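You operate a simulated robot arm through the tools that you are given. There is no shell and no other tool. Be economical: measure what you need, move in short steps, check, and stop when the job is done.

You run a simulated robot arm. Do the job below in one go: nothing can be reset, and whatever is moved stays where it is left.

JOB
Tighten the four bolts in number order at the torque on the label.
Fine: set the selector first, one run a bolt with the torque driver, then stand the driver in its holster.

The check looks at the end state, three seconds after you hand in, the way a careful person would. Anything else that was tipped, shoved, dropped, spilled or broken makes it a failure.

ROBOT AND FRAMES
A 6-joint arm with a two-finger parallel gripper, fixed in place. Base frame: the origin is at the foot of the arm, x ahead of it, y to its left, z up; the work surface is at about z = 0.86. Readings come in m, rad, newtons and seconds.
With the tool pointing down near the work surface it reaches from about 0.18 to 0.74 m from the base axis. Its first joint turns from -2.897 to 2.897 rad. Payload 3.91 kg.
The TCP is the grasp point between the finger pads, 0.03 m short of the fingertips. In the tool frame z runs along the fingers and y along their closing line. The gripper opens to 0.11 m. The fingers are 0.02 m wide and 0.01 m thick; the gripper's body (0.048 by 0.112 m) begins 0.055 m behind the TCP.
Orientation is that of the tool frame in the base frame, as a unit quaternion [w, x, y, z]. With the fingers straight down and closing along the base's y, the tool's x points along the base's -x, its y along +y and its z along -z.

CONTROLS
- The arm moves only by the tool servo_tool. Its argument "plan" is a list of rows, each an object (a shift or turn left out is 0, a gripper value left out holds the last) with "offset": the shift along the tool's x, y, z in m, a list of three; "rotation": the turn, a rotation vector about the tool's x, y, z in rad, a list of three; "grip": the finger opening in m, from 0 to 0.11. In form: [{"offset": [x, y, z], "rotation": [wx, wy, wz], "grip": grip}, ...]. A call has 1 to 20 rows; each row shifts and turns the commanded pose from where the row before left it, along the tool's axes as they then stand. A row lasts 0.2 s, in which the tool goes at most 0.05 m and 0.15 rad; a call with a longer step from one row to the next is refused whole, and so is a gripper value outside its range. Where a pose cannot be reached the arm comes as near as it can. A force on the tool above 40 N (or 10 N above the force at the start of the call, whichever is more), or a blocked arm, ends the call early, and 0.2 s more pass. Each finger travels about 0.045 m/s and halts on what it meets, pressing with about 21 N; the grip force reading is that of the motor and also rises with nothing between the fingers. The clock runs only during rows and for 0.2 s after the last one: add rows that do not move to give the fingers time. The reply holds the time, the measured pose of the TCP, the force on the tool along the base axes, the opening and the grip force, in the units named above and with some noise, and new pictures: "views" is both (left out), scene, wrist or none.
- Cameras (640 x 400 px; columns grow to the right, rows downward): "scene" is fixed at [0.4033, 0.505, 1.5547]; the picture's right is [-0.88, 0.47, 0.00], its down [0.43, 0.80, -0.42] and it looks along [-0.20, -0.37, -0.91] (base axes); focal length 300 px, centre (320, 200). "wrist" rides on the gripper at [0.071, 0.022, -0.107] in the tool frame; the picture's right is [-0.29, 0.96, 0.00], its down [-0.76, -0.23, -0.61] and it looks along [-0.58, -0.18, 0.79] (tool axes); focal length 243 px, centre (320, 200).
- move_column(by): slides the trunk up (or, below 0, down) by that many m; the arm rides with it, the base frame stays. It gives what a move gives, with no picture.
- point_at(camera, pixels): there is no depth. For up to 12 entries [column, row, z] of the newest picture of that camera ("zoom" is the newest enlarged one), the place [x, y] in the base frame at which the ray of that pixel passes the height z, good to about 0.002 m, but the place of the scene camera against the robot may be out by one fixed shift of up to 0.012 m in any direction. No time passes.
- zoom(camera, box): a new picture of the part [left, top, right, bottom] of that camera's present view, enlarged. No time passes.
- job_done(): hands the job in; it is judged then, once.

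Work in short steps. Measure before you move; look again where a grasp or a placing could have gone wrong, and mend it. You have 80 turns and 200 pictures in all, those below and enlarged ones among them. Open the gripper and draw the arm clear of the work before you hand the job in, unless the task says otherwise; then end with one line.

The tools are called after "Call:" as a command line: name --argument value ..., lists and objects as JSON in quotes. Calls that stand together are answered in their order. servo_tool: Moves the arm, as the interface text tells. Its arguments: {"type":"object","properties":{"plan":{"type":"array","items":{"type":"object","properties":{"offset":{"type":"array","items":{"type":"number"}},"rotation":{"type":"array","items":{"type":"number"}},"grip":{"type":"number"}}}},"views":{"type":"string","enum":["both","scene","wrist","none"]}},"required":["plan"]} The other tools are called the same way: move_column (by) slides the trunk up or down; point_at (camera, pixels) gives the place at which the rays of pixels pass given heights; zoom (camera, box) takes an enlarged picture of a part of a camera's view; job_done () hands the job in.

At the start:

```text
t: 0.0
tool_pos: [0.3305, 0.2212, 1.2264]
orientation: [0.0, 0.001, 1.0, 0.001]
ft_force: [0.5, 0.1, -0.9]
finger_gap: 0.1101
finger_force: 0.1
trunk travel left (down, up): [-0.525, 0.065]
```

scene: 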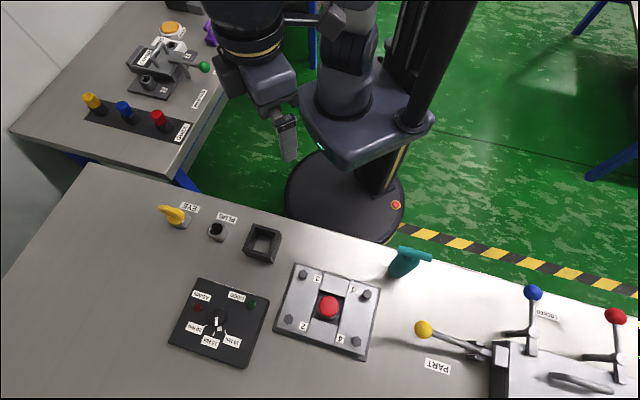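
wrist: 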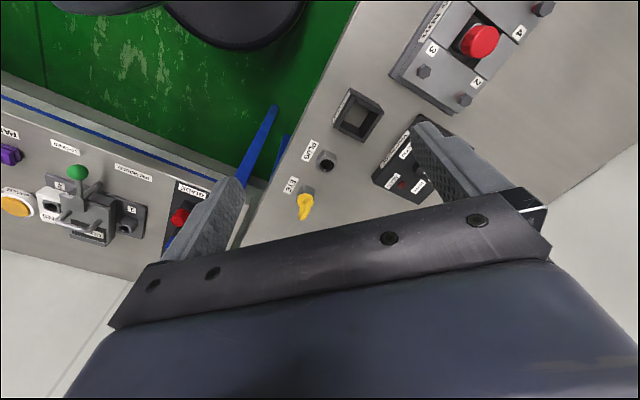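

The scene picture shows the bolt plate around (325,312), a selector box at (220,322), a teal driver at (405,262). I zoom in on them to read the labels.

Call:
zoom --camera "scene" --box '[160, 270, 280, 370]'

Call:
zoom --camera "scene" --box '[270, 230, 450, 370]'

Call:
zoom --camera "scene" --box '[150, 190, 300, 290]'

Call:
zoom --camera "wrist" --box '[270, 0, 570, 220]'

```text
4.00 times, centred on (220, 320) of scene
```

zoom: 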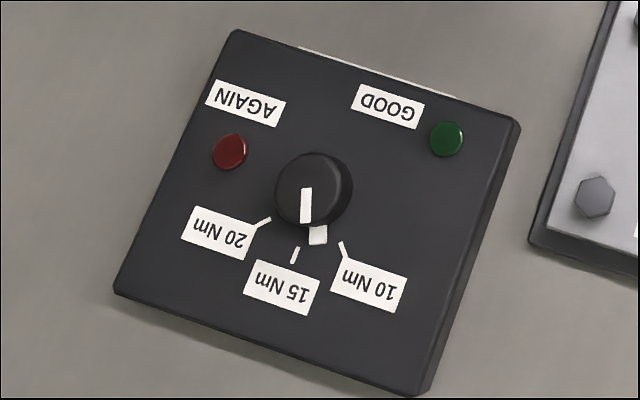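

```text
2.86 times, centred on (360, 300) of scene
```

zoom: 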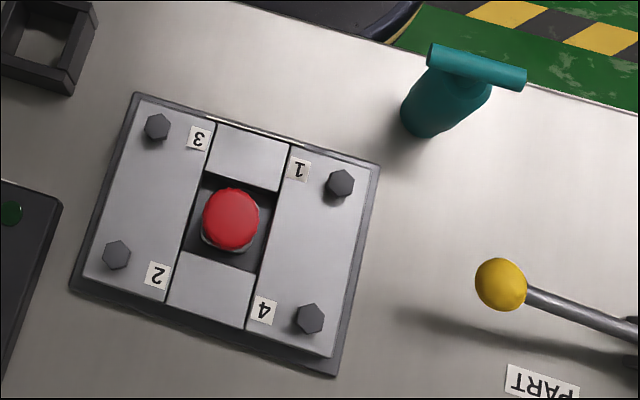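

```text
4.00 times, centred on (225, 240) of scene
```

zoom: 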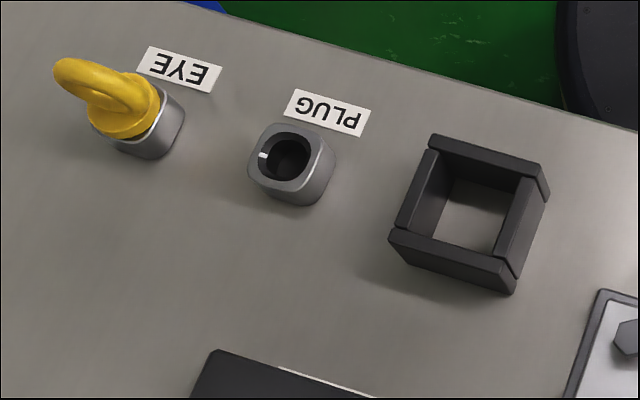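

```text
1.82 times, centred on (420, 110) of wrist
```

zoom: 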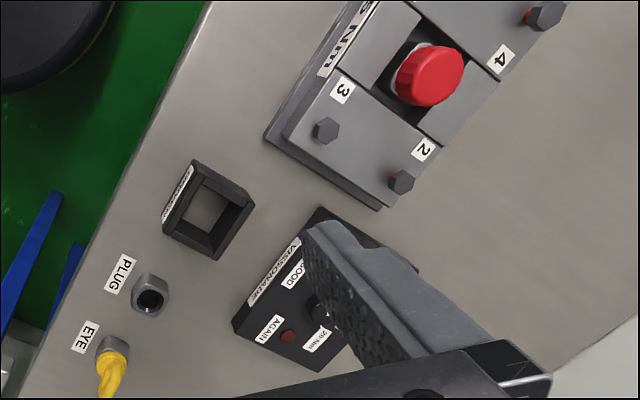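

Let me get positions of the main features (scene heights guessed) and read the label on the plate's robot-facing side with a better wrist view next.

Call:
point_at --camera "scene" --pixels '[[366, 295, 0.89], [304, 275, 0.89], [289, 318, 0.89], [356, 341, 0.89], [328, 307, 0.9], [218, 317, 0.88], [403, 268, 0.86], [416, 253, 0.96], [261, 243, 0.9], [245, 258, 0.86]]'

Call:
point_at --camera "wrist" --pixels '[[424, 71, 0.89], [464, 98, 0.89], [359, 115, 0.9], [404, 182, 0.88], [543, 8, 0.89]]'

Call:
zoom --camera "wrist" --box '[370, 0, 570, 125]'

Call:
zoom --camera "scene" --box '[375, 235, 445, 285]'

```text
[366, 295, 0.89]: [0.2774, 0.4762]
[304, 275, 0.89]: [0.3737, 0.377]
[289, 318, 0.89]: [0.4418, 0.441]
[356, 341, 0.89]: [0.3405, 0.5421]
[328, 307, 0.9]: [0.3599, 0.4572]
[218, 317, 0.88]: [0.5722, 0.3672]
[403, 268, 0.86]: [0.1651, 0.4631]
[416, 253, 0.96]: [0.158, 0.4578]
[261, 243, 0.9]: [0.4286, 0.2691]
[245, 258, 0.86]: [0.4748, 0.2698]
```

```text
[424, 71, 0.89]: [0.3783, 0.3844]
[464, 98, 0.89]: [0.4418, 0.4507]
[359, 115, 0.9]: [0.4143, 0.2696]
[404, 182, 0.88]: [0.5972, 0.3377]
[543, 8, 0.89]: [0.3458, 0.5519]
```

```text
3.20 times, centred on (470, 62) of wrist
```

zoom: 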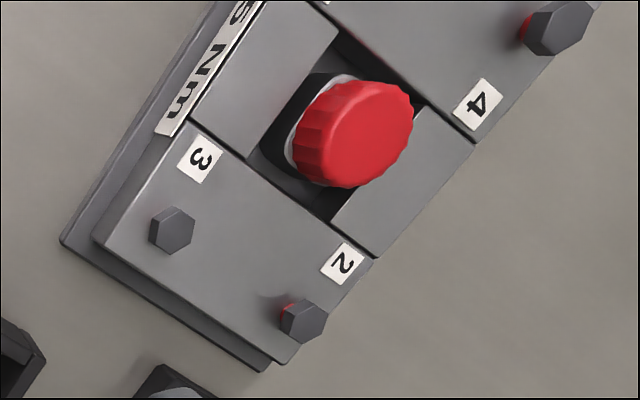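

```text
8.00 times, centred on (410, 260) of scene
```

zoom: 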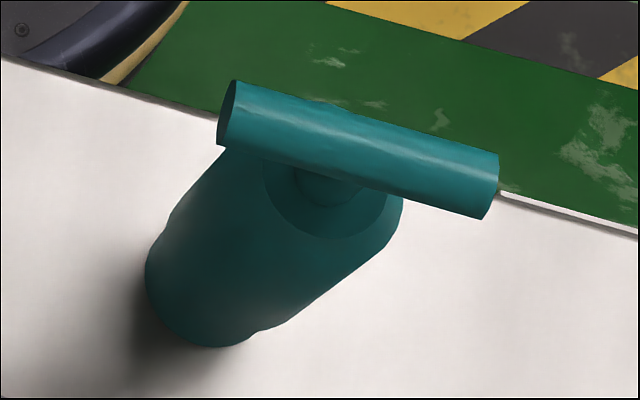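

The side label ends "5 Nm"; bolts' washers show red. The driver stands at about (0.165,0.47). I bring the wrist camera round to look along +y at plate, label and driver.

Call:
servo_tool --plan '[{"offset": [0.035, 0.0, 0.01]}, {"offset": [0.035, 0.0, 0.01]}, {"offset": [0.035, 0.0, 0.01]}, {"offset": [0.025, 0.0, 0]}, {"rotation": [0, 0, -0.15]}, {"rotation": [0, 0, -0.15]}, {"rotation": [0, 0, -0.15]}, {"rotation": [0, 0, -0.15]}, {"rotation": [0, 0, -0.15]}, {"rotation": [0, 0, -0.15]}, {"rotation": [0, 0, -0.15]}, {"rotation": [0, 0, -0.15]}, {"rotation": [0, 0, -0.15]}, {"rotation": [0, 0, -0.15]}, {}]'

```text
t: 3.2
tool_pos: [0.1999, 0.2228, 1.196]
orientation: [0.0, -0.682, 0.732, 0.0]
ft_force: [0.0, -0.2, 1.0]
finger_gap: 0.1099
finger_force: 0.1
trunk travel left (down, up): [-0.525, 0.065]
```

scene: 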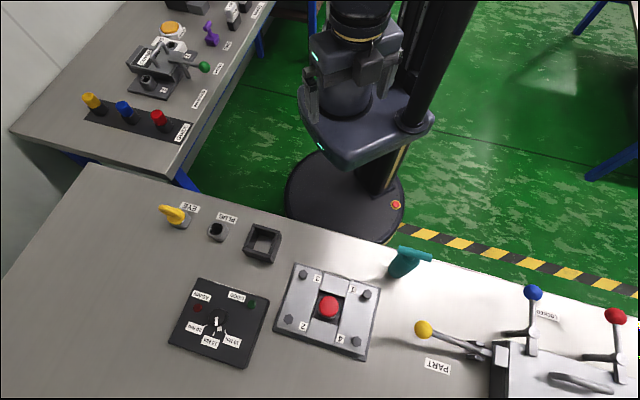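
wrist: 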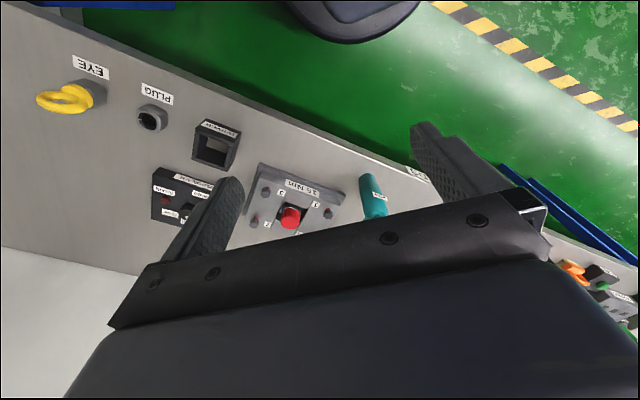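

Zooming into the wrist view: plate label at (302,187), driver at (373,195), holster label.

Call:
zoom --camera "wrist" --box '[230, 150, 410, 260]'

Call:
zoom --camera "wrist" --box '[140, 110, 260, 230]'

Call:
zoom --camera "wrist" --box '[340, 150, 440, 220]'

```text
3.56 times, centred on (320, 205) of wrist
```

zoom: 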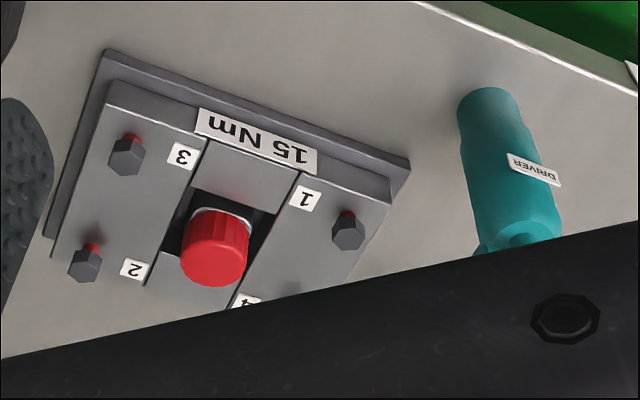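

```text
3.33 times, centred on (200, 170) of wrist
```

zoom: 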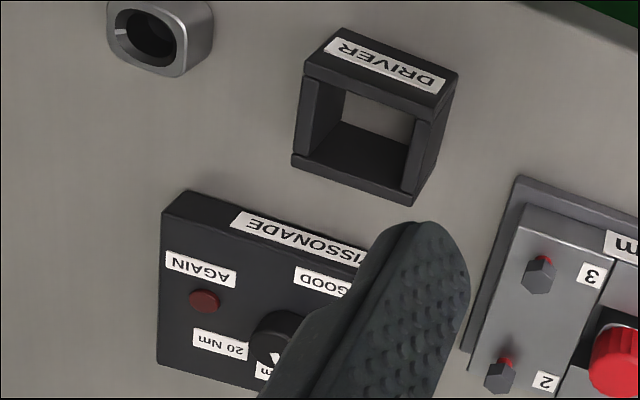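

```text
5.71 times, centred on (390, 185) of wrist
```

zoom: 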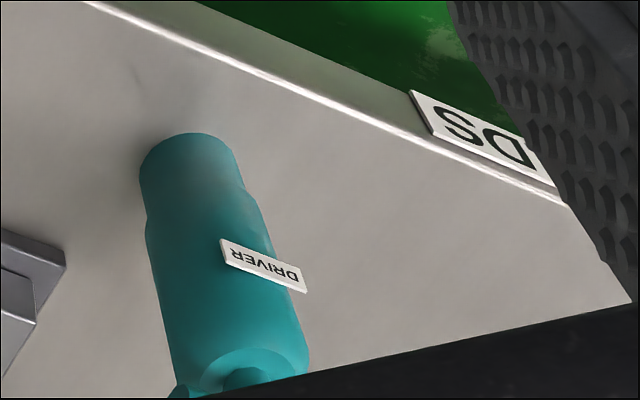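

Label reads 15 Nm; the selector box is the black one with GOOD/AGAIN lamps, the holster the square box labelled DRIVER. I move to look at the selector closely.

Call:
servo_tool --plan '[{"rotation": [0, 0, 0.15]}, {"rotation": [0, 0, 0.15]}, {"rotation": [0, 0, 0.15]}, {"rotation": [0, 0, 0.15]}, {"rotation": [0, 0, 0.03]}, {"offset": [-0.0291, -0.0191, 0.01825]}, {"offset": [-0.0291, -0.0191, 0.01825]}, {"offset": [-0.0291, -0.0191, 0.01825]}, {"offset": [-0.0291, -0.0191, 0.01825]}, {"offset": [-0.0291, -0.0191, 0.01825]}, {"offset": [-0.0291, -0.0191, 0.01825]}, {"offset": [-0.0291, -0.0191, 0.01825]}, {"offset": [-0.0291, -0.0191, 0.01825]}, {}]' --views "wrist"

```text
t: 6.2
tool_pos: [0.4666, 0.3028, 1.0489]
orientation: [0.0, -0.421, 0.907, 0.0]
ft_force: [-0.5, 0.1, 0.6]
finger_gap: 0.1101
finger_force: 0.0
trunk travel left (down, up): [-0.525, 0.065]
```

wrist: 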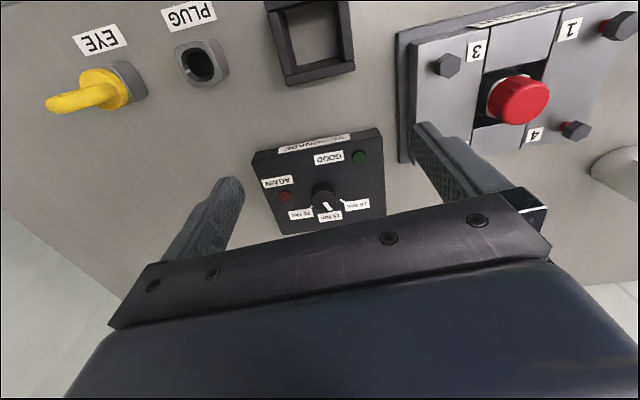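

Zoom on the knob at (325,197), and locate it.

Call:
zoom --camera "wrist" --box '[275, 155, 385, 235]'

Call:
point_at --camera "wrist" --pixels '[[325, 195, 0.895], [325, 195, 0.88], [359, 157, 0.88], [286, 197, 0.88], [448, 63, 0.905], [281, 236, 0.875], [385, 216, 0.875], [253, 159, 0.875], [378, 130, 0.875]]'

```text
5.00 times, centred on (330, 195) of wrist
```

zoom: 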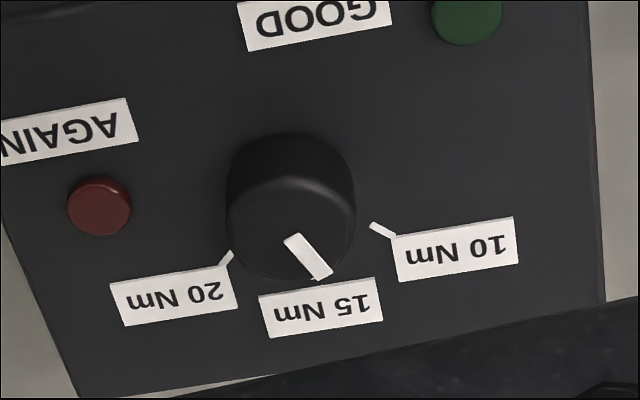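

```text
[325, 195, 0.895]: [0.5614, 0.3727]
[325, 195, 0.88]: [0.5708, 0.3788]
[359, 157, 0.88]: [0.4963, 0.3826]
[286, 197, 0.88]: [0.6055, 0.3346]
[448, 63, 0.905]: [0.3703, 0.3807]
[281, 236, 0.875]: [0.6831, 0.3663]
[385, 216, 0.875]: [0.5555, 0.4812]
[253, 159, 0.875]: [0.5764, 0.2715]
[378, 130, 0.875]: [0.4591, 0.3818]
```

I measure the knob, its pointer and ticks in the zoom to get angles.

Call:
point_at --camera "zoom" --pixels '[[292, 188, 0.88], [372, 226, 0.88], [392, 236, 0.88], [232, 251, 0.88], [222, 265, 0.88], [290, 228, 0.9], [293, 239, 0.9], [325, 274, 0.9], [228, 215, 0.9], [354, 215, 0.9], [320, 275, 0.88]]'

Call:
zoom --camera "scene" --box '[200, 305, 240, 335]'

```text
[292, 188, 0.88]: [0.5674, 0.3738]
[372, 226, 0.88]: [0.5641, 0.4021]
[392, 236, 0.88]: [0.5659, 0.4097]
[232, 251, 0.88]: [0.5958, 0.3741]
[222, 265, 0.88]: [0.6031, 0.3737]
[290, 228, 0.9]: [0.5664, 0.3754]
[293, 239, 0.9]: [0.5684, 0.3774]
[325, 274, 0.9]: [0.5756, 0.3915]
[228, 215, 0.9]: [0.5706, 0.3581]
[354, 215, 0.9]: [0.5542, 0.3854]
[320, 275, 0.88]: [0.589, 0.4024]
```

```text
13.33 times, centred on (220, 320) of scene
```

zoom: 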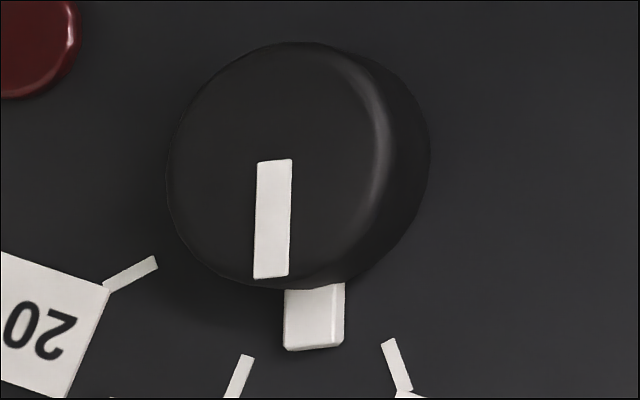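

Pointer lies ~15–18° off the 15 Nm tick toward 10 Nm (ticks ~1°, 46°, 91°; pointer ~60°). I move over the knob at about (0.567,0.375), with the closing line perpendicular to the pointer.

Call:
servo_tool --plan '[{"offset": [-0.03, -0.0075, 0.0197], "grip": 0.05}, {"offset": [-0.03, -0.0075, 0.0197]}, {"offset": [-0.03, -0.0075, 0.0197]}, {"offset": [-0.03, -0.0075, 0.0197]}, {"rotation": [0, 0, -0.15]}, {"rotation": [0, 0, -0.028]}, {}, {}]' --views "wrist"

```text
t: 8.0
tool_pos: [0.5663, 0.373, 0.9728]
orientation: [0.0, -0.499, 0.866, 0.0]
ft_force: [-0.2, -0.4, 0.4]
finger_gap: 0.0504
finger_force: 0.0
trunk travel left (down, up): [-0.525, 0.065]
```

wrist: 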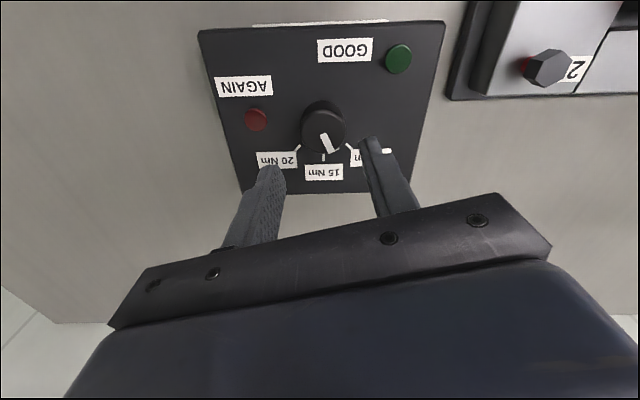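

Zoom on the knob for precise pointer angle and position.

Call:
zoom --camera "wrist" --box '[270, 80, 390, 190]'

Call:
point_at --camera "wrist" --pixels '[[323, 130, 0.88], [323, 130, 0.89], [398, 58, 0.87], [255, 119, 0.87], [240, 192, 0.87], [425, 188, 0.87], [198, 31, 0.87], [445, 22, 0.87], [548, 67, 0.9], [548, 67, 0.89]]'

```text
3.64 times, centred on (330, 135) of wrist
```

zoom: 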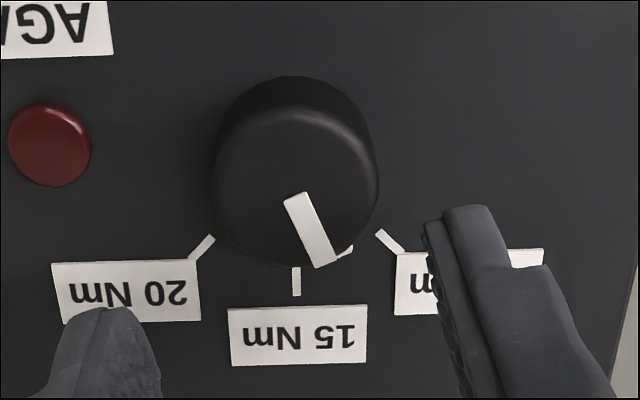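

```text
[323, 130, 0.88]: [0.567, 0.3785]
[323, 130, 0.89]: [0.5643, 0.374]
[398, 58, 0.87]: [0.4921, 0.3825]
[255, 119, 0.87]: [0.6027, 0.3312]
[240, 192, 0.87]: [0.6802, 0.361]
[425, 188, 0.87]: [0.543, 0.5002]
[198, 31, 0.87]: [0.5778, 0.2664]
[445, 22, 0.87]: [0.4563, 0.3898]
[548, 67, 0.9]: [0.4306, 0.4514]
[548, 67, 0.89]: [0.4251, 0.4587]
```

The knob is on the tool axis within ~2 mm (column 323 vs 320). I shift 2 mm, descend 0.055 m and look.

Call:
servo_tool --plan '[{"offset": [0, 0.002, 0.02]}, {"offset": [0, 0, 0.02]}, {"offset": [0, 0, 0.012]}, {}]' --views "wrist"

```text
t: 9.0
tool_pos: [0.5644, 0.3742, 0.9211]
orientation: [0.0, -0.5, 0.866, 0.0]
ft_force: [-0.4, 0.5, -0.2]
finger_gap: 0.05
finger_force: 0.1
trunk travel left (down, up): [-0.525, 0.065]
```

wrist: 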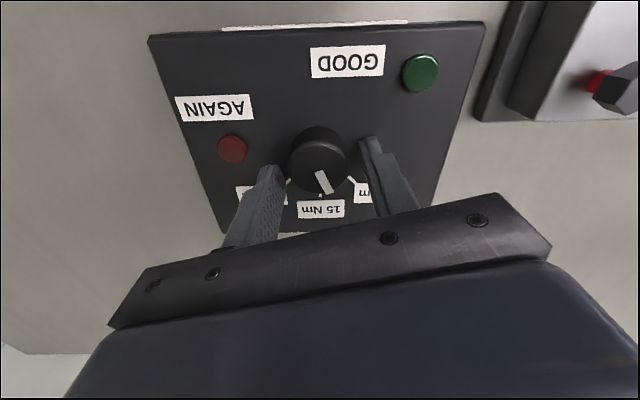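

Knob top is at tip height, on axis. Descend 13 mm and close on it.

Call:
servo_tool --plan '[{"offset": [0, 0, 0.013]}, {"grip": 0.015}, {}, {}, {}]' --views "wrist"

```text
t: 9.4
tool_pos: [0.5651, 0.3777, 0.9205]
orientation: [0.006, -0.501, 0.865, 0.001]
ft_force: [-12.3, 1.9, 18.7]
finger_gap: 0.0368
finger_force: 6.0
trunk travel left (down, up): [-0.525, 0.065]
stopped in row 2: the force on the tool passed its limit (the readings are from after the stop); the commanded pose is now the measured one
```

wrist: 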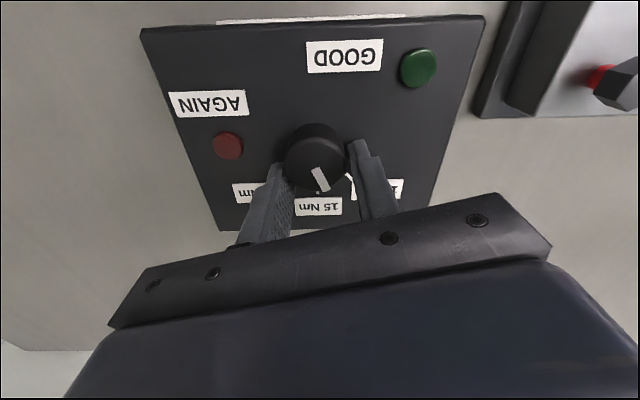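

Stopped by contact; zoom to see what touches.

Call:
zoom --camera "wrist" --box '[230, 110, 410, 230]'

Call:
zoom --camera "scene" --box '[170, 270, 290, 350]'

```text
3.33 times, centred on (320, 170) of wrist
```

zoom: 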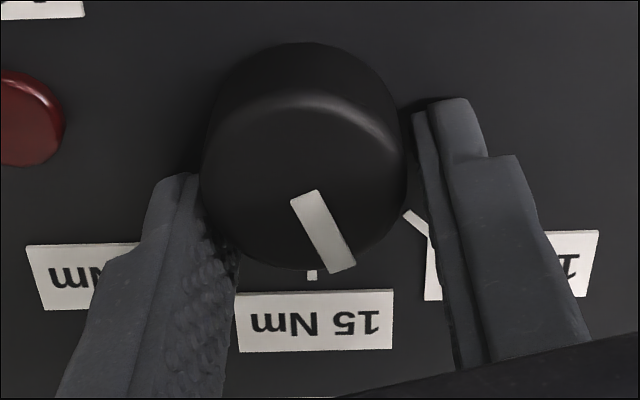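

```text
5.00 times, centred on (230, 310) of scene
```

zoom: 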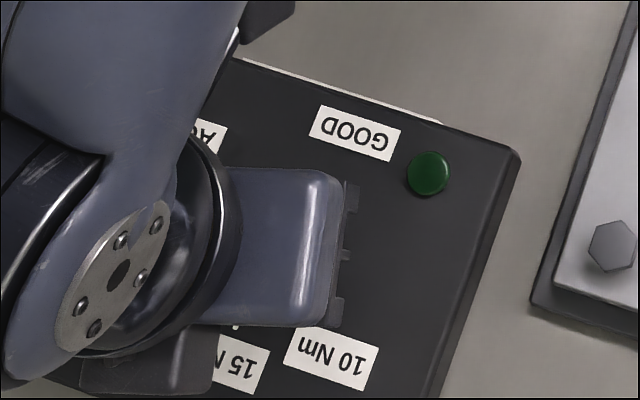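

The tips rest on the box face, left finger touching the knob, right ~4 mm clear. I open, lift 3 mm, shift ~2.5 mm toward −y tool, and close gently.

Call:
servo_tool --plan '[{"offset": [0, 0, -0.003], "grip": 0.05}, {"offset": [0, -0.0022, 0]}, {}, {"grip": 0.036}, {}, {"grip": 0.03}, {}, {"grip": 0.025}, {}, {}]' --views "wrist"

```text
t: 11.6
tool_pos: [0.5661, 0.3773, 0.9207]
orientation: [0.005, -0.501, 0.866, 0.001]
ft_force: [-17.9, 13.1, 22.4]
finger_gap: 0.0358
finger_force: 10.5
trunk travel left (down, up): [-0.525, 0.065]
```

wrist: 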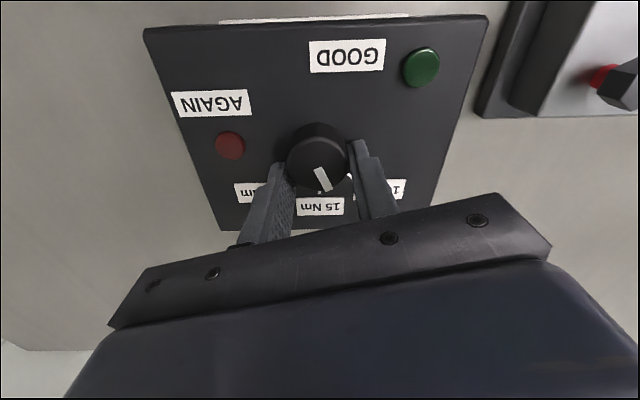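

Zoom again to see whether both fingers touch.

Call:
zoom --camera "wrist" --box '[260, 110, 390, 200]'

```text
4.44 times, centred on (325, 155) of wrist
```

zoom: 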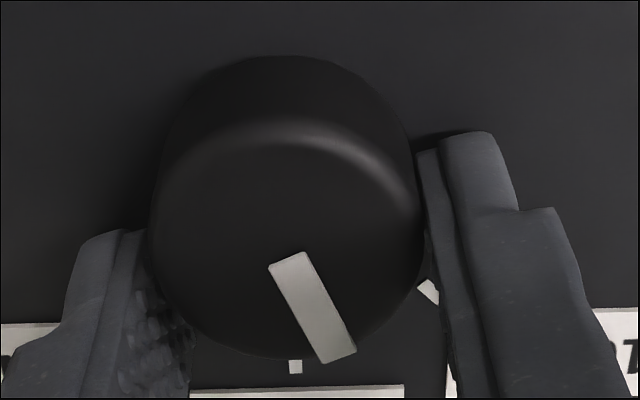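

Both fingers now hold the knob (gap 36 mm). Rotate tool +z slowly by 0.26 rad toward the 15 Nm tick.

Call:
servo_tool --plan '[{"grip": 0.02, "rotation": [0, 0, 0.05]}, {"rotation": [0, 0, 0.05]}, {"rotation": [0, 0, 0.05]}, {"rotation": [0, 0, 0.05]}, {"rotation": [0, 0, 0.06]}, {}]' --views "wrist"

Call:
zoom --camera "wrist" --box '[260, 110, 390, 200]'

```text
t: 13.0
tool_pos: [0.5666, 0.3748, 0.9198]
orientation: [0.003, -0.383, 0.924, 0.001]
ft_force: [-30.7, 4.3, 8.6]
finger_gap: 0.0329
finger_force: 45.1
trunk travel left (down, up): [-0.525, 0.065]
```

wrist: 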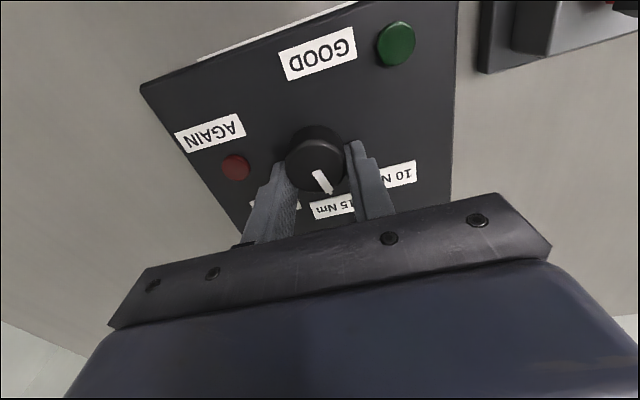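

```text
4.44 times, centred on (325, 155) of wrist
```

zoom: 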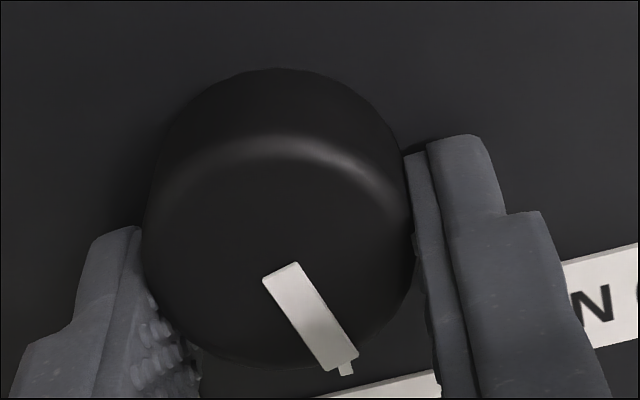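

Knob turned with the gripper and the pointer seems to meet the 15 Nm tick. Release, lift and check.

Call:
servo_tool --plan '[{"grip": 0.05}, {}, {}, {"offset": [0, 0, -0.02]}, {"offset": [0.01, 0, -0.04]}, {"offset": [0.03, 0, -0.03]}, {}]' --views "wrist"

Call:
zoom --camera "wrist" --box '[260, 120, 380, 220]'

```text
t: 14.6
tool_pos: [0.5403, 0.3441, 1.0087]
orientation: [0.005, -0.383, 0.924, 0.002]
ft_force: [-0.1, 0.0, -0.7]
finger_gap: 0.0503
finger_force: 0.1
trunk travel left (down, up): [-0.525, 0.065]
```

wrist: 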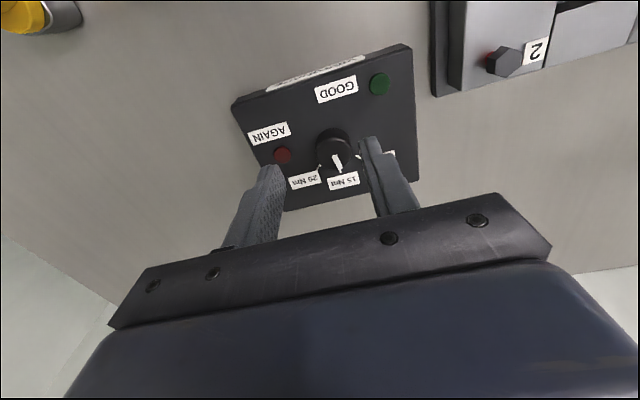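

```text
4.00 times, centred on (320, 170) of wrist
```

zoom: 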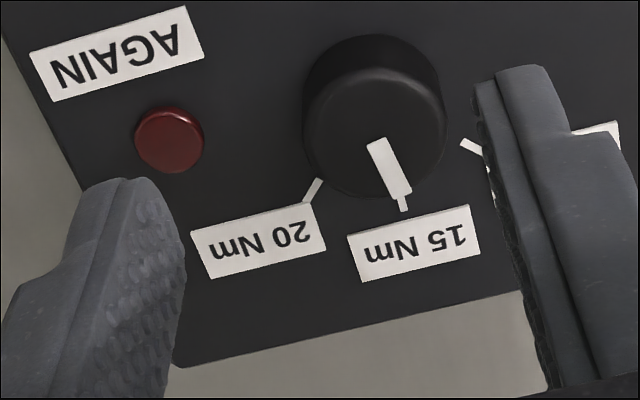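

The pointer now lines up with the 15 Nm tick; I'll confirm in the scene view while moving round to inspect the driver.

Call:
servo_tool --plan '[{"rotation": [0, 0, -0.144], "grip": 0.11}, {"rotation": [0, 0, -0.144]}, {"rotation": [0, 0, -0.144]}, {"rotation": [0, 0, -0.144]}, {"rotation": [0, 0, -0.144]}, {"offset": [0.0043, 0.0398, -0.01]}, {"offset": [0.0043, 0.0398, -0.01]}, {"offset": [0.0043, 0.0398, -0.01]}, {"offset": [0.0043, 0.0398, -0.01]}, {"offset": [0.0043, 0.0398, -0.01]}, {"offset": [0.0043, 0.0398, -0.01]}, {"offset": [0.0043, 0.0398, -0.01]}, {"offset": [0.0043, 0.0398, -0.01]}, {"offset": [0.0043, 0.0398, -0.01]}, {}]'

Call:
zoom --camera "scene" --box '[190, 300, 250, 345]'

Call:
zoom --camera "wrist" --box '[250, 80, 440, 220]'

```text
t: 17.8
tool_pos: [0.1759, 0.3302, 1.0921]
orientation: [0.005, -0.685, 0.728, 0.0]
ft_force: [0.4, 0.2, 0.1]
finger_gap: 0.1097
finger_force: 0.2
trunk travel left (down, up): [-0.525, 0.065]
```

scene: 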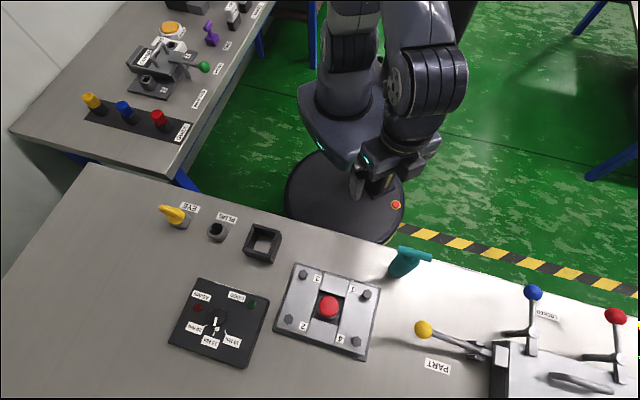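
wrist: 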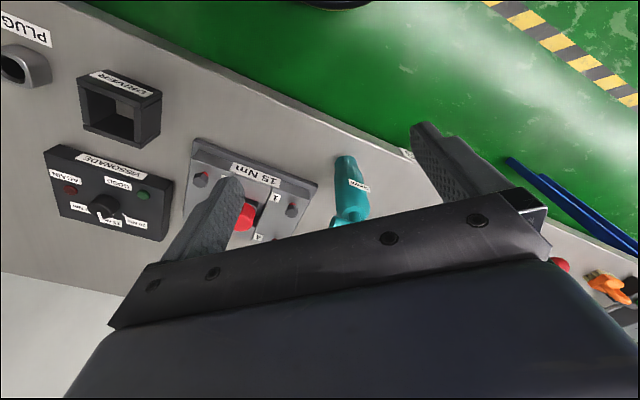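

```text
8.89 times, centred on (220, 322) of scene
```

zoom: 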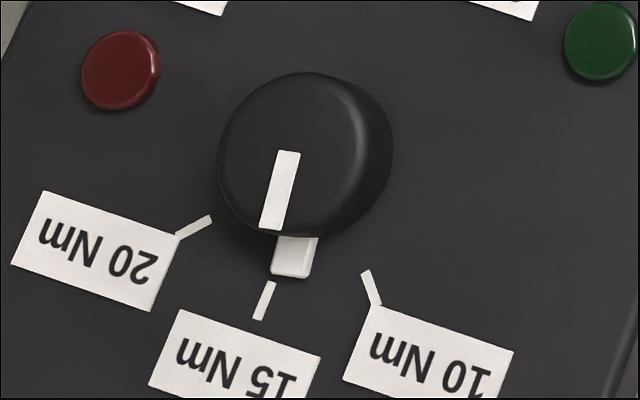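

```text
2.86 times, centred on (345, 150) of wrist
```

zoom: 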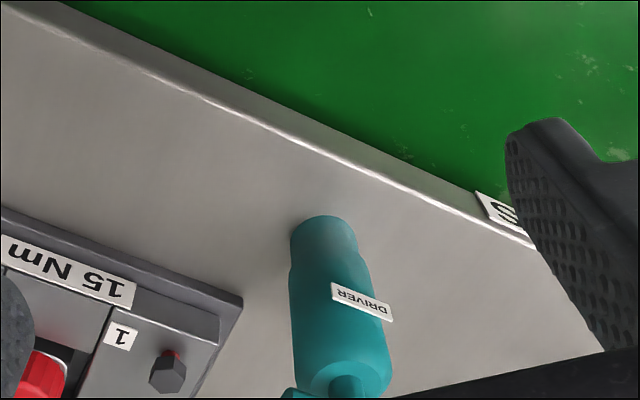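

In the scene the tab (291,275 zoom) is still short of the 15 tick (264,300). Measure the residual.

Call:
point_at --camera "scene" --pixels '[[217.1, 330.3, 0.888], [213.7, 333.5, 0.888], [225.5, 330.0, 0.888], [206, 325.5, 0.888], [216.2, 321.5, 0.905], [214.3, 325.1, 0.905], [216.4, 317.0, 0.905], [214.35, 325.6, 0.905]]'

Call:
zoom --camera "scene" --box '[204, 305, 236, 337]'

```text
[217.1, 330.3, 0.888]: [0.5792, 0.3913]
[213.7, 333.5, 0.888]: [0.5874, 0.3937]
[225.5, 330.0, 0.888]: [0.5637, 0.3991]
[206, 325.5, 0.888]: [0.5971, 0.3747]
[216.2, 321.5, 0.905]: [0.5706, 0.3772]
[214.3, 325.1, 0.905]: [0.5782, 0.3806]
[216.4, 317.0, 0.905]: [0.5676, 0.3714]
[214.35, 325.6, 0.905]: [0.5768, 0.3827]
```

```text
12.50 times, centred on (220, 321) of scene
```

zoom: 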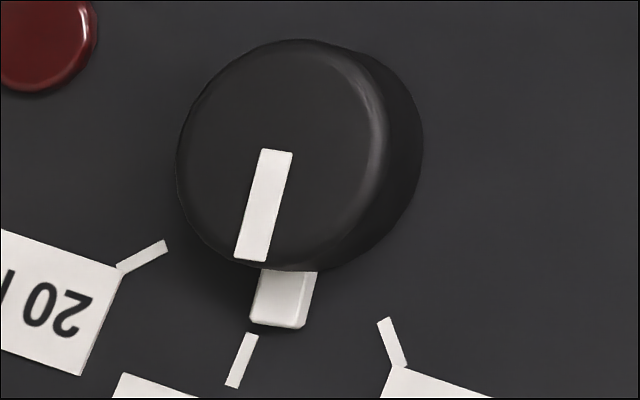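

The pointer line is at ~50° azimuth and the tick at ~42°, so ~8° remain. I go back and finish it with a fresh grasp.

Call:
servo_tool --plan '[{"offset": [-0.0076, -0.0431, 0.005], "grip": 0.055}, {"offset": [-0.0076, -0.0431, 0.005]}, {"offset": [-0.0076, -0.0431, 0.005]}, {"offset": [-0.0076, -0.0431, 0.005]}, {"offset": [-0.0076, -0.0431, 0.005]}, {"offset": [-0.0076, -0.0431, 0.005]}, {"offset": [-0.0076, -0.0431, 0.005]}, {"offset": [-0.0076, -0.0431, 0.005]}, {"offset": [-0.0076, -0.0431, 0.005]}, {"rotation": [0, 0, 0.127]}, {"rotation": [0, 0, 0.127]}, {"rotation": [0, 0, 0.127]}, {"rotation": [0, 0, 0.127]}, {"rotation": [0, 0, 0.127]}, {"offset": [0, 0, 0.045]}, {"offset": [0, 0, 0.045]}, {"offset": [0, 0, 0.02]}, {}]' --views "wrist"

Call:
zoom --camera "wrist" --box '[250, 100, 390, 200]'

```text
t: 21.6
tool_pos: [0.5706, 0.375, 0.9463]
orientation: [0.004, -0.423, 0.906, 0.001]
ft_force: [0.1, 0.1, 0.4]
finger_gap: 0.0553
finger_force: 0.0
trunk travel left (down, up): [-0.525, 0.065]
```

wrist: 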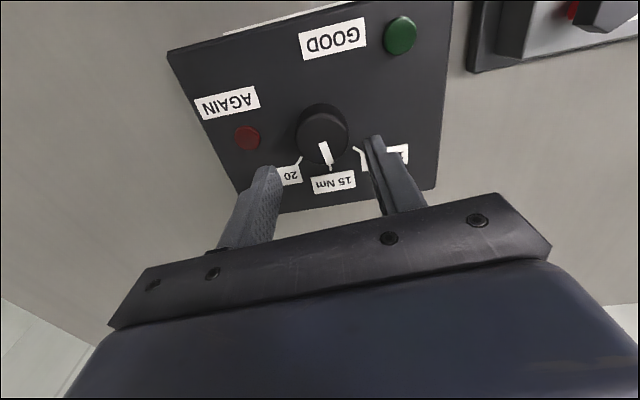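

```text
4.00 times, centred on (320, 150) of wrist
```

zoom: 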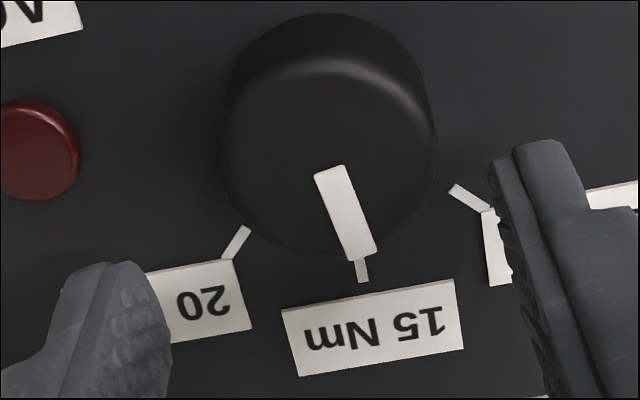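

Residual ~9° seen here too. Descend to z≈0.9225, grip firmly, then rotate +0.18 rad and view before releasing.

Call:
servo_tool --plan '[{"offset": [0, 0.001, 0.014]}, {"offset": [0, 0, 0.0095]}, {}, {"grip": 0.038}, {}, {"grip": 0.033}, {}, {"grip": 0.02}, {}, {"rotation": [0, 0, 0.06]}, {"rotation": [0, 0, 0.06]}, {"rotation": [0, 0, 0.05]}, {}]' --views "wrist"

Call:
zoom --camera "wrist" --box '[250, 100, 390, 200]'

```text
t: 24.4
tool_pos: [0.5705, 0.3774, 0.9214]
orientation: [0.005, -0.343, 0.939, 0.002]
ft_force: [-9.0, 23.1, -5.4]
finger_gap: 0.0318
finger_force: 44.5
trunk travel left (down, up): [-0.525, 0.065]
```

wrist: 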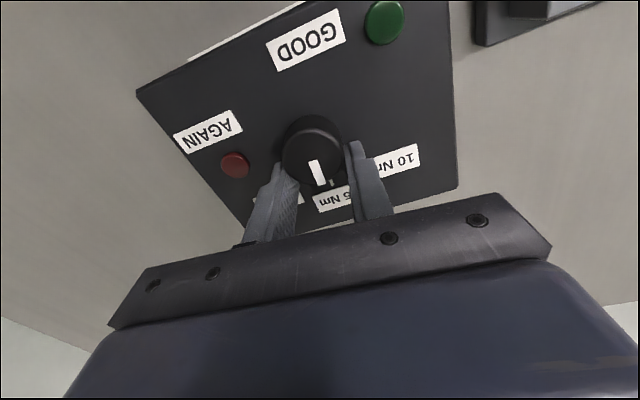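

```text
4.00 times, centred on (320, 150) of wrist
```

zoom: 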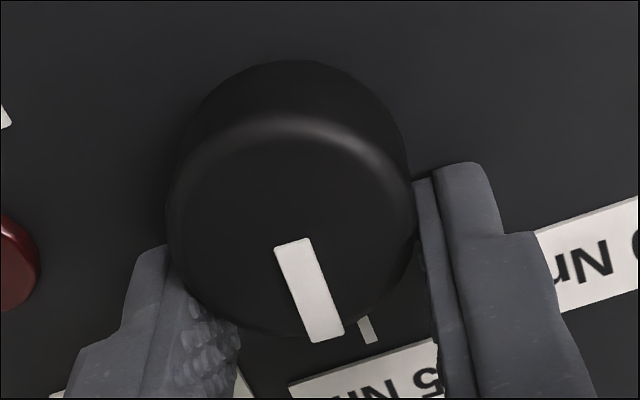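

Pointer and tick are now nearly parallel. Release, lift and check away from the knob.

Call:
servo_tool --plan '[{"grip": 0.055}, {}, {}, {"offset": [0, 0, -0.02]}, {"offset": [0.01, 0, -0.04]}, {"offset": [0.03, 0, -0.03]}, {"offset": [0.045, 0, -0.01]}, {"offset": [0.045, 0, -0.01]}, {"offset": [0.045, 0, -0.01]}, {"offset": [0.045, 0, 0]}, {}]'

Call:
zoom --camera "scene" --box '[204, 305, 236, 337]'

```text
t: 26.8
tool_pos: [0.4004, 0.2332, 1.0367]
orientation: [0.005, -0.344, 0.939, 0.002]
ft_force: [-0.4, -0.3, 0.2]
finger_gap: 0.0549
finger_force: 0.2
trunk travel left (down, up): [-0.525, 0.065]
```

scene: 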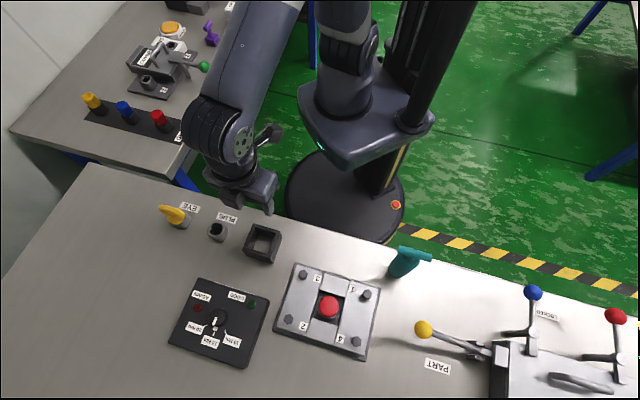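
wrist: 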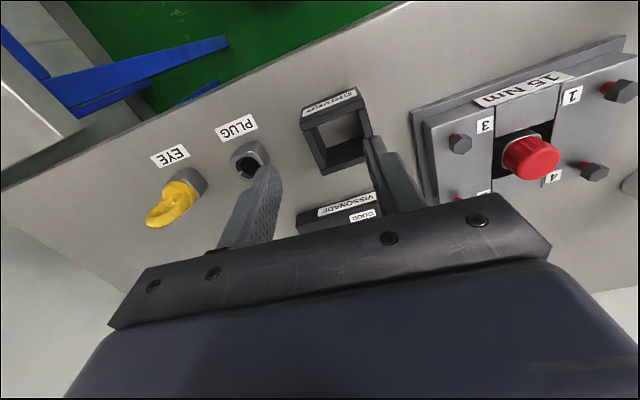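

```text
12.50 times, centred on (220, 321) of scene
```

zoom: 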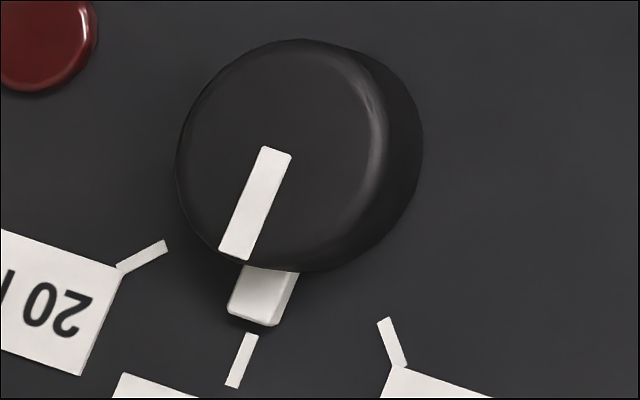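

The tab and pointer now align with the 15 Nm tick. Next inspect the driver from nearby, with the gripper wide.

Call:
servo_tool --plan '[{"rotation": [0, 0, -0.135], "grip": 0.08}, {"rotation": [0, 0, -0.135]}, {"rotation": [0, 0, -0.135]}, {"rotation": [0, 0, -0.135]}, {"rotation": [0, 0, -0.135]}, {"rotation": [0, 0, -0.135]}, {"offset": [-0.019, 0.0312, -0.0141]}, {"offset": [-0.019, 0.0312, -0.0141]}, {"offset": [-0.019, 0.0312, -0.0141]}, {"offset": [-0.019, 0.0312, -0.0141]}, {"offset": [-0.019, 0.0312, -0.0141]}, {"offset": [-0.019, 0.0312, -0.0141]}, {"offset": [-0.019, 0.0312, -0.0141]}, {"offset": [-0.019, 0.0312, -0.0141]}, {}]' --views "wrist"

Call:
zoom --camera "wrist" --box '[240, 80, 430, 200]'

```text
t: 30.0
tool_pos: [0.1597, 0.3966, 1.1516]
orientation: [0.005, -0.686, 0.727, 0.0]
ft_force: [-0.3, 0.0, -0.2]
finger_gap: 0.08
finger_force: 0.1
trunk travel left (down, up): [-0.525, 0.065]
```

wrist: 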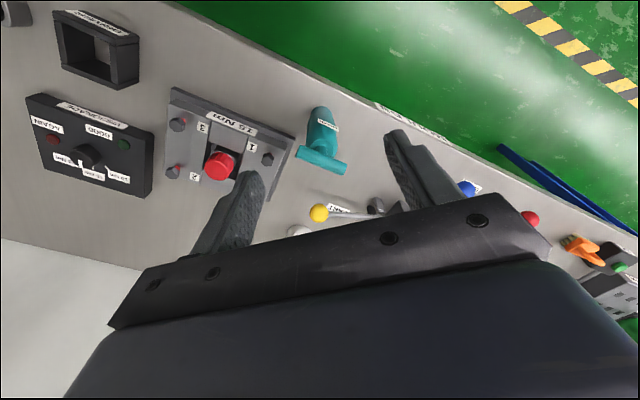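

```text
3.33 times, centred on (335, 140) of wrist
```

zoom: 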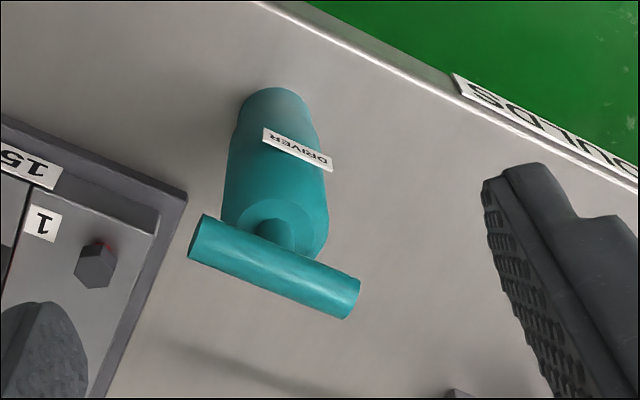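

Triangulate bar ends, body top and bottom with both cameras at several heights.

Call:
point_at --camera "zoom" --pixels '[[200, 240, 0.95], [200, 240, 1.0], [350, 297, 0.95], [350, 297, 1.0], [278, 110, 0.86], [275, 225, 0.92], [275, 225, 0.97], [95, 268, 0.9], [95, 268, 0.91], [275, 268, 0.95], [275, 268, 1.0]]'

Call:
point_at --camera "scene" --pixels '[[398.4, 249.5, 0.95], [398.4, 249.5, 1.0], [431, 258, 0.95], [431, 258, 1.0], [396, 270, 0.86], [366, 295, 0.9], [366, 295, 0.91]]'

```text
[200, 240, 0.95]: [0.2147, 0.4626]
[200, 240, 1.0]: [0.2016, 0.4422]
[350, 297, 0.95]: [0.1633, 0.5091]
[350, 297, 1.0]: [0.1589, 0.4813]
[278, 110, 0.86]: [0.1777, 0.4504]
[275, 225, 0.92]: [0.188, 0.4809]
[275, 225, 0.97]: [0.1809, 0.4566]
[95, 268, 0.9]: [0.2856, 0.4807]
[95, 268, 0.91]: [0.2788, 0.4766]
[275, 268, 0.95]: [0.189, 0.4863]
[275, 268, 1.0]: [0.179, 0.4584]
```

```text
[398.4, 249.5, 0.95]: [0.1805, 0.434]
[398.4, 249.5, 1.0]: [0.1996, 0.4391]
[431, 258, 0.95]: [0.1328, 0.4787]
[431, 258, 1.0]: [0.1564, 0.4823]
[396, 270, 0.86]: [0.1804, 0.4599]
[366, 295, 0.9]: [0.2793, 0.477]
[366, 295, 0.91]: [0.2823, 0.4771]
```

The T-bar axis is at z≈1.0, centre about (0.180,0.461), running at ~138° azimuth; body top ≈0.965, diameter ≈0.037. I go above it with the closing line across the bar.

Call:
servo_tool --plan '[{"offset": [-0.0328, -0.0082, 0]}, {"offset": [-0.0328, -0.0082, 0]}, {"rotation": [0, 0, -0.15]}, {"rotation": [0, 0, -0.15]}, {"rotation": [0, 0, -0.15]}, {"rotation": [0, 0, -0.15]}, {"rotation": [0, 0, -0.15]}, {"rotation": [0, 0, -0.15]}, {"offset": [0, 0, 0.03]}, {"offset": [0, 0, 0.03]}, {}]' --views "both"

Call:
zoom --camera "wrist" --box '[230, 70, 410, 200]'

```text
t: 32.4
tool_pos: [0.1792, 0.4606, 1.0925]
orientation: [-0.005, 0.934, -0.357, 0.002]
ft_force: [-0.6, 0.3, 0.2]
finger_gap: 0.0802
finger_force: 0.1
trunk travel left (down, up): [-0.525, 0.065]
```

scene: 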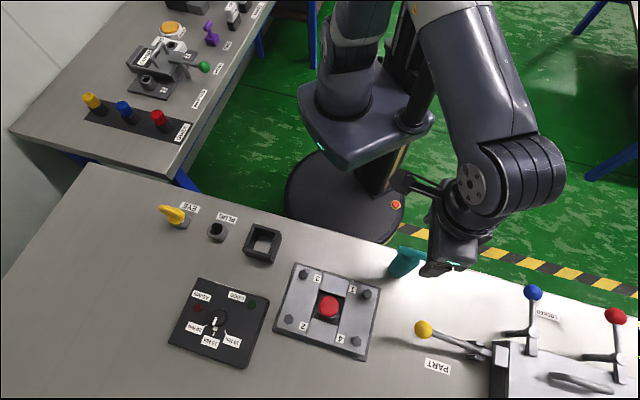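
wrist: 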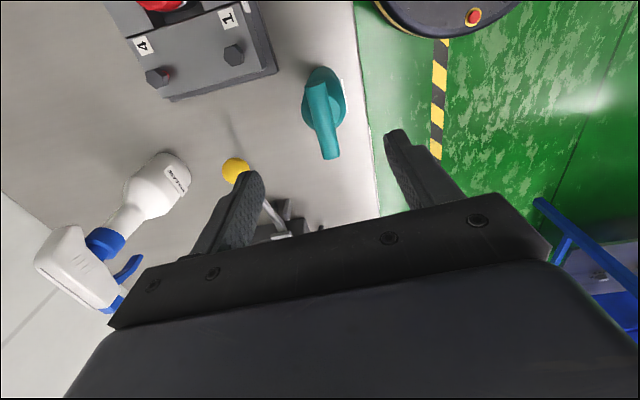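

```text
3.08 times, centred on (320, 135) of wrist
```

zoom: 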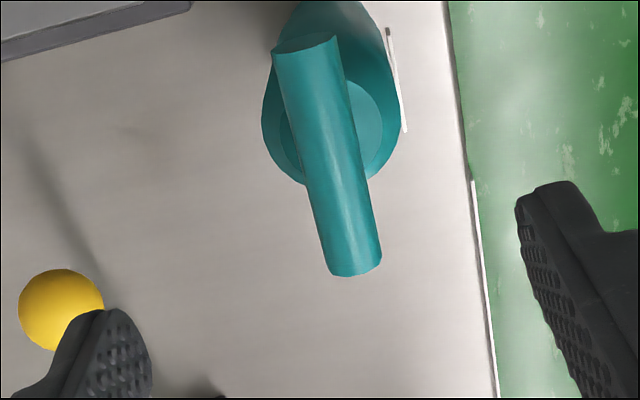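

Measure bar direction again from this view.

Call:
point_at --camera "zoom" --pixels '[[307, 45, 1.007], [350, 263, 1.0], [330, 158, 1.0], [335, 130, 0.965], [295, 45, 1.0], [303, 43, 1.0]]'

```text
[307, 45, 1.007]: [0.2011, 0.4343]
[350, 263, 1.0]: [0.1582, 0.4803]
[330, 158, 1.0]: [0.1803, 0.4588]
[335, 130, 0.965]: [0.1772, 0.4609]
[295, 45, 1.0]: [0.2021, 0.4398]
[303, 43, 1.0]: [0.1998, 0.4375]
```

Bar azimuth ≈135°, tool 138°: rotate +0.06, remove a 0.011 tilt, nudge ~2 mm and descend to z≈0.975.

Call:
servo_tool --plan '[{"rotation": [-0.0108, 0, 0]}, {"rotation": [0, 0, 0.06]}, {"offset": [0.0015, 0.0015, 0.03]}, {"offset": [0, 0, 0.03]}, {"offset": [0, 0, 0.03]}, {"offset": [0, 0, 0.027]}, {}]' --views "both"

Call:
zoom --camera "wrist" --box '[220, 70, 420, 220]'

Call:
zoom --camera "scene" --box '[360, 220, 480, 300]'

```text
t: 34.0
tool_pos: [0.1809, 0.4602, 0.9754]
orientation: [0.001, 0.923, -0.386, 0.0]
ft_force: [0.3, 0.5, 0.2]
finger_gap: 0.0797
finger_force: 0.0
trunk travel left (down, up): [-0.525, 0.065]
```

scene: 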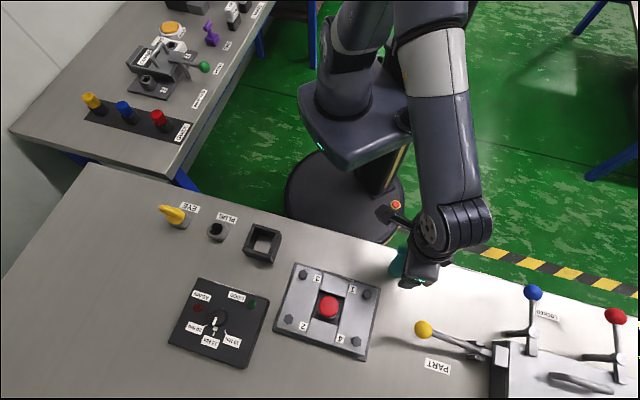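
wrist: 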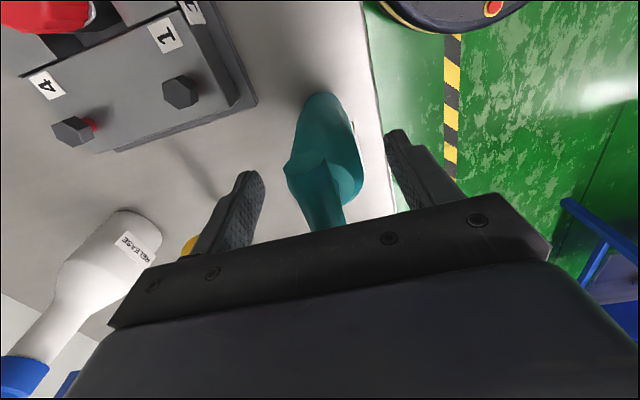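

```text
2.67 times, centred on (320, 145) of wrist
```

zoom: 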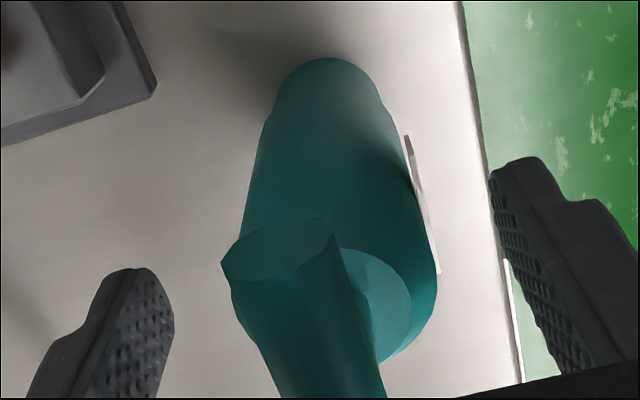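

```text
5.00 times, centred on (420, 260) of scene
```

zoom: 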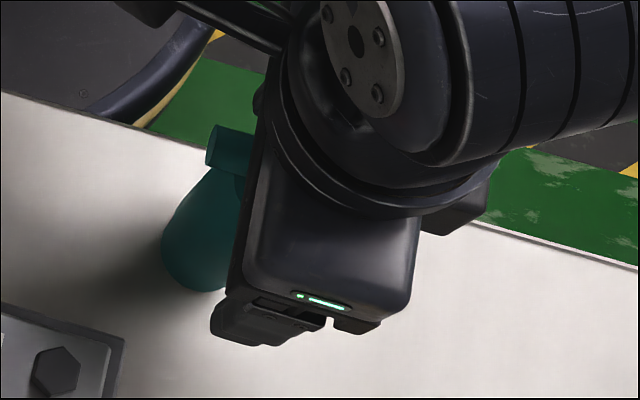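

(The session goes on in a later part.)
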